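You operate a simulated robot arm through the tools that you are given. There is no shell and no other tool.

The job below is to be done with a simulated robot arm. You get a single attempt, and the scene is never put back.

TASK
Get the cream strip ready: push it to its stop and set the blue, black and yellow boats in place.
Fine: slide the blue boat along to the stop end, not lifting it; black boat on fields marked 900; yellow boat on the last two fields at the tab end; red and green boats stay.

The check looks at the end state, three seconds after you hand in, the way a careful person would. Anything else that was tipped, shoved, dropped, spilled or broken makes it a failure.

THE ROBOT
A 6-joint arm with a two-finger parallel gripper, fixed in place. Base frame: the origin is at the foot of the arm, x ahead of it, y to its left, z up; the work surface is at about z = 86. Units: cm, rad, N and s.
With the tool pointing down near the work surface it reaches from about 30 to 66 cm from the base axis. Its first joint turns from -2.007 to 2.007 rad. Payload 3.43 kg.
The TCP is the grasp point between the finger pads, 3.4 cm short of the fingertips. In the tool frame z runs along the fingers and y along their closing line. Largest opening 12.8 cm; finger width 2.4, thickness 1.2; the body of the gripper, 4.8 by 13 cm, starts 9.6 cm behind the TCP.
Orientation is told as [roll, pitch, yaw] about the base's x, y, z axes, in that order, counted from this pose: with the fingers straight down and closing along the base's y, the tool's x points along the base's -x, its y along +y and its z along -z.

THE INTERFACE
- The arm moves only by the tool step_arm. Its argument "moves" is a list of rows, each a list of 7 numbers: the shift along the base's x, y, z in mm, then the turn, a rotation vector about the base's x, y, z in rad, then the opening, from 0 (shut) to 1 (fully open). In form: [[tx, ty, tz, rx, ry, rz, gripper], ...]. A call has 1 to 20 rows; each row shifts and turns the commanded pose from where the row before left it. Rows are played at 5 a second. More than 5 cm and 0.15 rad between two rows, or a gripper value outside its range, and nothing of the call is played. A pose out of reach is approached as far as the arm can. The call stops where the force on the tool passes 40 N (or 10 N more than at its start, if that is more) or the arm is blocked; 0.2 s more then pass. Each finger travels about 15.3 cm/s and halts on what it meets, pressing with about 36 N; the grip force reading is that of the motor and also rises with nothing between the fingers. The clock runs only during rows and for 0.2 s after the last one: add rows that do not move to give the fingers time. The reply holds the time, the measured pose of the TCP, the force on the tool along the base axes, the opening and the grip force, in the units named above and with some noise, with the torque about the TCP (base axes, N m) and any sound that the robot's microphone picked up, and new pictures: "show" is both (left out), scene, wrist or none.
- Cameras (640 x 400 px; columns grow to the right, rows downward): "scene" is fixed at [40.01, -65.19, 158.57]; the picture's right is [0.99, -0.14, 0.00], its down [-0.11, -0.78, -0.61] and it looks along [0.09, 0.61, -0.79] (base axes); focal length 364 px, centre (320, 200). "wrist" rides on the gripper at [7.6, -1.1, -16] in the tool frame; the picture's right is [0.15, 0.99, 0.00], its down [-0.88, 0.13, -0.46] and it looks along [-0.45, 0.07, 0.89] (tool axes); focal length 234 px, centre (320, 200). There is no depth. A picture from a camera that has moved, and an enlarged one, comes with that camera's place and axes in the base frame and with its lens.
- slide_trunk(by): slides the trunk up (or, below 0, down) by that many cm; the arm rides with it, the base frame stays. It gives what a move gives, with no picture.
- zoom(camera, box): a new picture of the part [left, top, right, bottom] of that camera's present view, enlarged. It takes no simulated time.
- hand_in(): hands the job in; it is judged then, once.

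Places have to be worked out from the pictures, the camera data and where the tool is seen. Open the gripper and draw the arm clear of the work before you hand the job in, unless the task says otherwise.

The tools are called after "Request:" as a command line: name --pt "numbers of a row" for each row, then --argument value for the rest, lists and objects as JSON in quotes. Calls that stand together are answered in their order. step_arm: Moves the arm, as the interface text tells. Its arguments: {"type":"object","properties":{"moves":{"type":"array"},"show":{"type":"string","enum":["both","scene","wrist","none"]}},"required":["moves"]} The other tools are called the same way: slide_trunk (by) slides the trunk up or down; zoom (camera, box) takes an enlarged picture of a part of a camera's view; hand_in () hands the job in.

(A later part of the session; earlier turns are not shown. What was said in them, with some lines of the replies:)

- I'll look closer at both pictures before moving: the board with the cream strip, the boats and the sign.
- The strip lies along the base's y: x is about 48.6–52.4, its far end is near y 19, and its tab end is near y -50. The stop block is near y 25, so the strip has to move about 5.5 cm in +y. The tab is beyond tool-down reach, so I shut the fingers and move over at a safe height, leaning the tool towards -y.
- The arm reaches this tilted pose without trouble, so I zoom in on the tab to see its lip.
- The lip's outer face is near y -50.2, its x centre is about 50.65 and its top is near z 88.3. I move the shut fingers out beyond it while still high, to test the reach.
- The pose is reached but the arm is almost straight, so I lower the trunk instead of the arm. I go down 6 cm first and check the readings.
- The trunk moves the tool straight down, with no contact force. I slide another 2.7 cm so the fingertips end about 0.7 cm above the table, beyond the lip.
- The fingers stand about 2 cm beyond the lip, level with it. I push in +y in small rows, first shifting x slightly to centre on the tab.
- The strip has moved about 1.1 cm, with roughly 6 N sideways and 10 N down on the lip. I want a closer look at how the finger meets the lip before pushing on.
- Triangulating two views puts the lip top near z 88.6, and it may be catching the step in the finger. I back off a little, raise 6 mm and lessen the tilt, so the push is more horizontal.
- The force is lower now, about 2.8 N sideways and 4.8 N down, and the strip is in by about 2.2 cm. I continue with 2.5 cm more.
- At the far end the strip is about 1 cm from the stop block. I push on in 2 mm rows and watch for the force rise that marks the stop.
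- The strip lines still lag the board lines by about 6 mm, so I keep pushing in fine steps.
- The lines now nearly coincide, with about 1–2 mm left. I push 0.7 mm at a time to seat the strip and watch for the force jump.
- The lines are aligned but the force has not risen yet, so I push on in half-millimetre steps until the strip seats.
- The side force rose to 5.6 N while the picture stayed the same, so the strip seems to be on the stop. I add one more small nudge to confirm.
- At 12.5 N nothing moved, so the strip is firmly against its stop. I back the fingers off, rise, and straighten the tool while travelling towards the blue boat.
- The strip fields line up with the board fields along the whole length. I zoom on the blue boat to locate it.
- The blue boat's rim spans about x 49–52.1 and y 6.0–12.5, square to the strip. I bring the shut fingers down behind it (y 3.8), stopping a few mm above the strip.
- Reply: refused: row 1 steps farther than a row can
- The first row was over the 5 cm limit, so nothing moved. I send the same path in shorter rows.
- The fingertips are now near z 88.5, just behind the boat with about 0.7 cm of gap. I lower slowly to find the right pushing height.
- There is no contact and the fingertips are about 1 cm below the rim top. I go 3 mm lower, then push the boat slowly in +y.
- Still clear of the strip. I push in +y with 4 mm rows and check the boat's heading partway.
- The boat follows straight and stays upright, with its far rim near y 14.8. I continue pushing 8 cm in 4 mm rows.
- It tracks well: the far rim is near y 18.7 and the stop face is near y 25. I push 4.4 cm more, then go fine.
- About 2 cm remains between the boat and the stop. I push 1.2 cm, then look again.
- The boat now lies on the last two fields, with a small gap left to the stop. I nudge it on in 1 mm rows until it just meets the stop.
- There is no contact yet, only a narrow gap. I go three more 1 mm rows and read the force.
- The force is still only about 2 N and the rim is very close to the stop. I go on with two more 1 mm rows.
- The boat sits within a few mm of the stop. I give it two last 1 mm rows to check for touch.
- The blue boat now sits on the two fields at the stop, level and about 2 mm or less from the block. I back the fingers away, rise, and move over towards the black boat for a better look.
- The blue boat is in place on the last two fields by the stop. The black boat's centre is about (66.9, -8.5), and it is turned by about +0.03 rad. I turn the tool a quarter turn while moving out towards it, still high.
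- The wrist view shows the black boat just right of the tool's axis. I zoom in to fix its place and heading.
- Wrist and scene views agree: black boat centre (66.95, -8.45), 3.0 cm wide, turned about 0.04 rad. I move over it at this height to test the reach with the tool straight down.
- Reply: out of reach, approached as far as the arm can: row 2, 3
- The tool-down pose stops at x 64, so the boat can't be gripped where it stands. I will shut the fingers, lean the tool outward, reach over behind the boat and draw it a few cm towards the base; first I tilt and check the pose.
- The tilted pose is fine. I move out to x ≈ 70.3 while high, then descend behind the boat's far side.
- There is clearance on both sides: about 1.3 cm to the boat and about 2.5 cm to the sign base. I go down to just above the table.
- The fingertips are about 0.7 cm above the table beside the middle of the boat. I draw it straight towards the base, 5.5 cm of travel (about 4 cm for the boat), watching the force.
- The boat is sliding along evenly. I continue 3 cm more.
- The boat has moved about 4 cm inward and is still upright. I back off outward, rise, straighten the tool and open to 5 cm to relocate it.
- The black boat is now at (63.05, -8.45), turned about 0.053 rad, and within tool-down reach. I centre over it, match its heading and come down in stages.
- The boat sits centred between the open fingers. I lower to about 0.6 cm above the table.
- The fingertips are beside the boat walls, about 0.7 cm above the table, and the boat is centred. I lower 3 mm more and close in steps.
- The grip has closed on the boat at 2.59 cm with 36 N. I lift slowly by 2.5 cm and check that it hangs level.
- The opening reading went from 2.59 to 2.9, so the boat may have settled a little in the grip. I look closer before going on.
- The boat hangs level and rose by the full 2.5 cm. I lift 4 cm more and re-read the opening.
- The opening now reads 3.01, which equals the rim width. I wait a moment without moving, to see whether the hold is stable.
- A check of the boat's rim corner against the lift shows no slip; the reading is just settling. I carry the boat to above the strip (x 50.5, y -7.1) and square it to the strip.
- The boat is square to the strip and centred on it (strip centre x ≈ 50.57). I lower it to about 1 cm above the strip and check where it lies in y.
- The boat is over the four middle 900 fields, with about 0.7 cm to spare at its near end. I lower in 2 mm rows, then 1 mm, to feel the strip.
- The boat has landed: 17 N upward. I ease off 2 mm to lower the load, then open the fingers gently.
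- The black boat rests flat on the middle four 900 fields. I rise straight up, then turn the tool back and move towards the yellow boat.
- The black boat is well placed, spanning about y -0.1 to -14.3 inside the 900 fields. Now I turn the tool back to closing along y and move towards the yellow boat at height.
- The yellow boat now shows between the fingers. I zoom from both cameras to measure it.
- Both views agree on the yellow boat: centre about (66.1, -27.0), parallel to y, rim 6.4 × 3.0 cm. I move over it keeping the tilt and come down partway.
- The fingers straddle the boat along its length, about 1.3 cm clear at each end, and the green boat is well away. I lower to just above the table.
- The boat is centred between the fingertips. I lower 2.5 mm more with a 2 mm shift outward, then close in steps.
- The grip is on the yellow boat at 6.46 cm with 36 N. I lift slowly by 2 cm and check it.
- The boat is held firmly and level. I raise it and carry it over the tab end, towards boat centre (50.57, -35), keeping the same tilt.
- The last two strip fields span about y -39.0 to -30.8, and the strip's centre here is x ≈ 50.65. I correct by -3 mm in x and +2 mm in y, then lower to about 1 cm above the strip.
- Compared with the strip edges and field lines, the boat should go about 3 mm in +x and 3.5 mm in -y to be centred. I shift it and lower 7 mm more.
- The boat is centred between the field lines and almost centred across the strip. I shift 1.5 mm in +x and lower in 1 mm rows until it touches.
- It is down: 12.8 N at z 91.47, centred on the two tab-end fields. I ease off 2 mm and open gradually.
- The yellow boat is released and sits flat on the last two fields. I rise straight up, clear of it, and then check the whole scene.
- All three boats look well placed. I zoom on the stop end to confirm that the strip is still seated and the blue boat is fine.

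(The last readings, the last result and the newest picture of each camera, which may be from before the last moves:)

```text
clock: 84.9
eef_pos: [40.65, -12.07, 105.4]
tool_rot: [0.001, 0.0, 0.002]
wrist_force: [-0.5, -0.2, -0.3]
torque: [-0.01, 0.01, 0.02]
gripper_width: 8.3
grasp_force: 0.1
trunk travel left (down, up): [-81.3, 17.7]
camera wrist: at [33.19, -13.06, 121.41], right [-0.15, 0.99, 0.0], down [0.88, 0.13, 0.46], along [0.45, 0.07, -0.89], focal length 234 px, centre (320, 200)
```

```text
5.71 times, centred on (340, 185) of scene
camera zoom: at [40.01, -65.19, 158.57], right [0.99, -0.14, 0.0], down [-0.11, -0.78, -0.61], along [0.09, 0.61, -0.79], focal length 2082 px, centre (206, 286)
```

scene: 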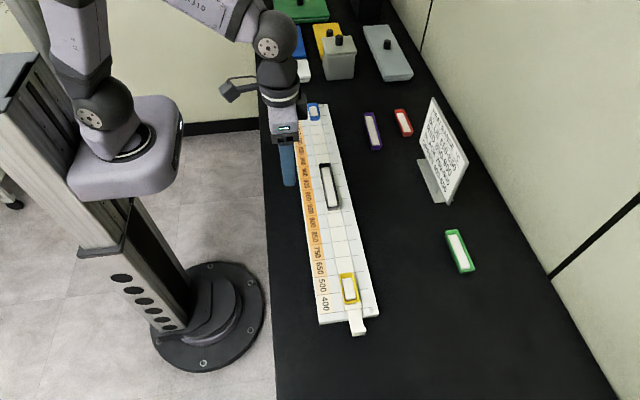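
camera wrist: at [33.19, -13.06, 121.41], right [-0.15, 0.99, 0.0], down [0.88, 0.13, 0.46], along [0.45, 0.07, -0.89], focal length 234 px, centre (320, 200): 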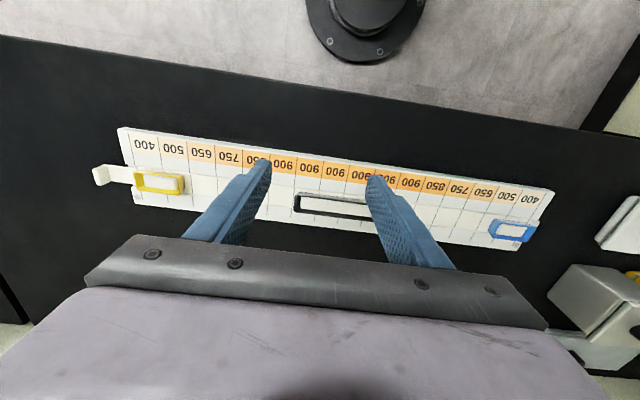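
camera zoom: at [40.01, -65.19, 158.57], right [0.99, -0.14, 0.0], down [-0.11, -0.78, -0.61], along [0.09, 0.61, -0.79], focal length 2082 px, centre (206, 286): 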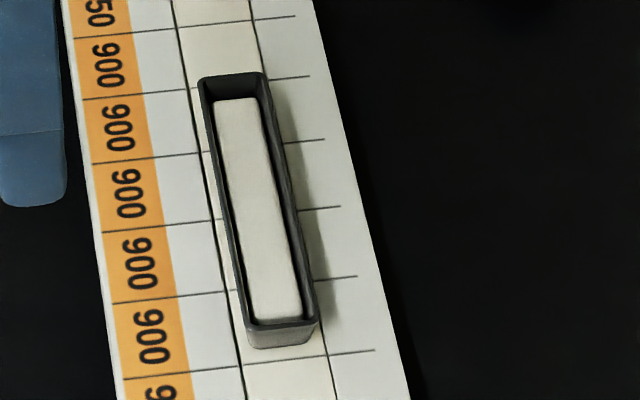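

Strip seated, blue boat up to the stop on the last two fields, black on the four middle 900 fields, yellow on the last two fields at the tab end. Red, green and purple are untouched. I open the gripper fully and draw the arm up and back.

Request:
step_arm --pt "-10 10 30 0 0 0 1" --pt "-10 10 30 0 0 0 1" --pt "-10 10 30 0 0 0 1" --pt "-10 10 20 0 0 0 1" --pt "0 0 0 0 0 0 1" --pt "0 0 0 0 0 0 1"

Request:
zoom --camera "scene" --box '[260, 80, 500, 350]'

```text
clock: 86.3
eef_pos: [36.73, -8.18, 116.65]
tool_rot: [-0.001, -0.002, 0.002]
wrist_force: [0.7, 1.0, 0.3]
torque: [-0.03, 0.03, 0.0]
gripper_width: 12.79
grasp_force: 0.1
trunk travel left (down, up): [-81.3, 17.7]
camera wrist: at [29.18, -9.18, 132.69], right [-0.15, 0.99, 0.0], down [0.88, 0.13, 0.46], along [0.45, 0.07, -0.89], focal length 234 px, centre (320, 200)
```

scene: 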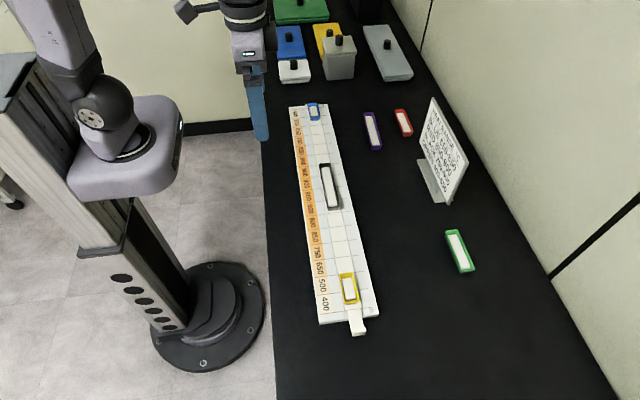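
wrist: 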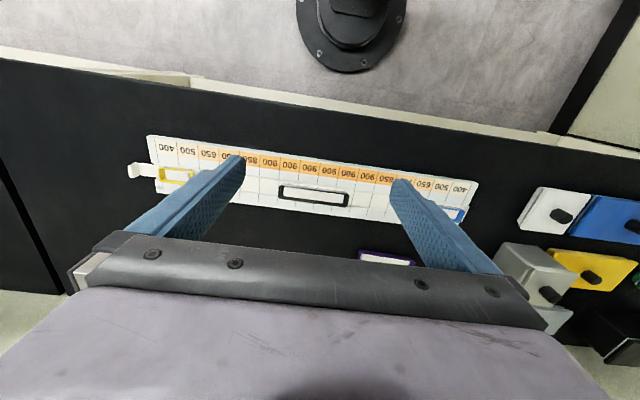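

```text
1.48 times, centred on (380, 215) of scene
camera zoom: at [40.01, -65.19, 158.57], right [0.99, -0.14, 0.0], down [-0.11, -0.78, -0.61], along [0.09, 0.61, -0.79], focal length 540 px, centre (231, 178)
```

zoom: 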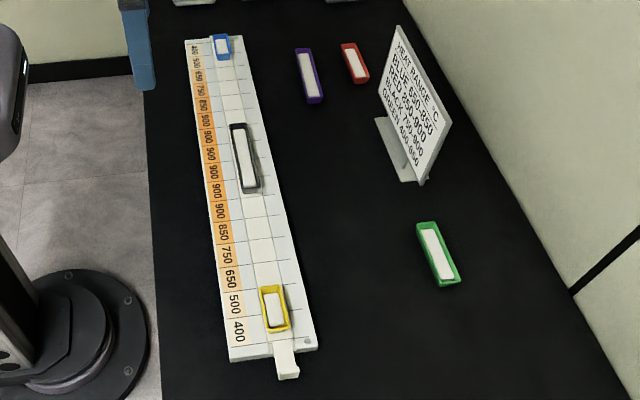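

The arm is clear and the gripper is open. I take one last close look at the stop end and the tab end before handing in.

Request:
zoom --camera "scene" --box '[285, 92, 349, 132]'

Request:
zoom --camera "scene" --box '[310, 262, 390, 342]'

```text
10.00 times, centred on (317, 112) of scene
camera zoom: at [40.01, -65.19, 158.57], right [0.99, -0.14, 0.0], down [-0.11, -0.78, -0.61], along [0.09, 0.61, -0.79], focal length 3643 px, centre (350, 1080)
```

zoom: 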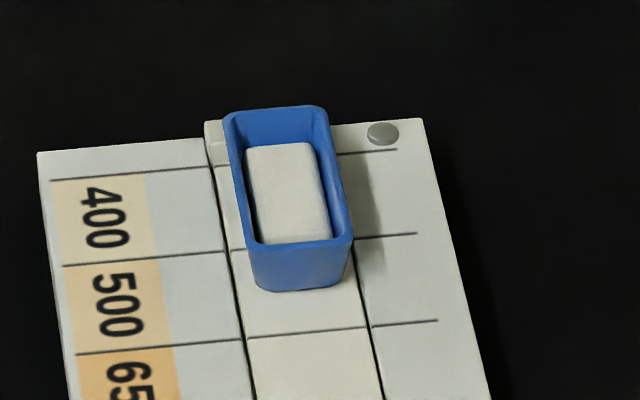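

```text
5.00 times, centred on (350, 302) of scene
camera zoom: at [40.01, -65.19, 158.57], right [0.99, -0.14, 0.0], down [-0.11, -0.78, -0.61], along [0.09, 0.61, -0.79], focal length 1821 px, centre (170, -310)
```

zoom: 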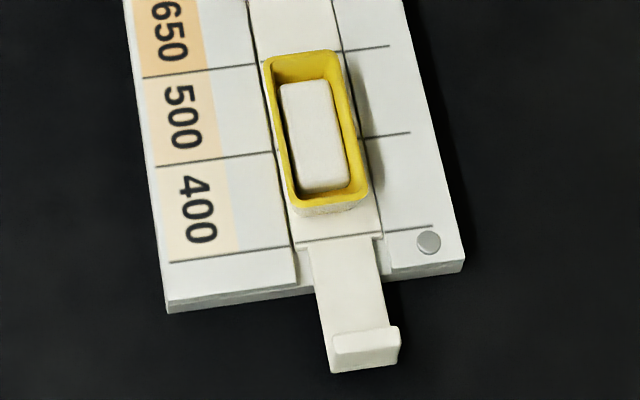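

Everything is in its end state: the strip lines match the board lines, the three boats stand on their fields, and the arm is clear. I hand the job in.

Request:
hand_in

```text
The job is handed in.
```

The cream strip and the three boats are in place, and I handed the job in. I don't have the verdict from the check.

- **Strip:** pushed to its stop. It stopped moving there at about 12 N, and its field lines match the board's along the whole length.
- **Blue boat:** slid along the strip without lifting. It stands on the two fields at the stop end, within about 2 mm of the stop.
- **Black boat:** on the middle four of the six fields marked 900. It was out of straight-down reach, so I first slid it about 4 cm across the table towards the arm, then lifted it over.
- **Yellow boat:** on the last two fields at the tab end. It sits about 2 mm off the strip's centre line, but fully on the strip.
- **Everything else:** the red, green and purple boats and the sign were not touched. The gripper is open and the arm is clear of the work.
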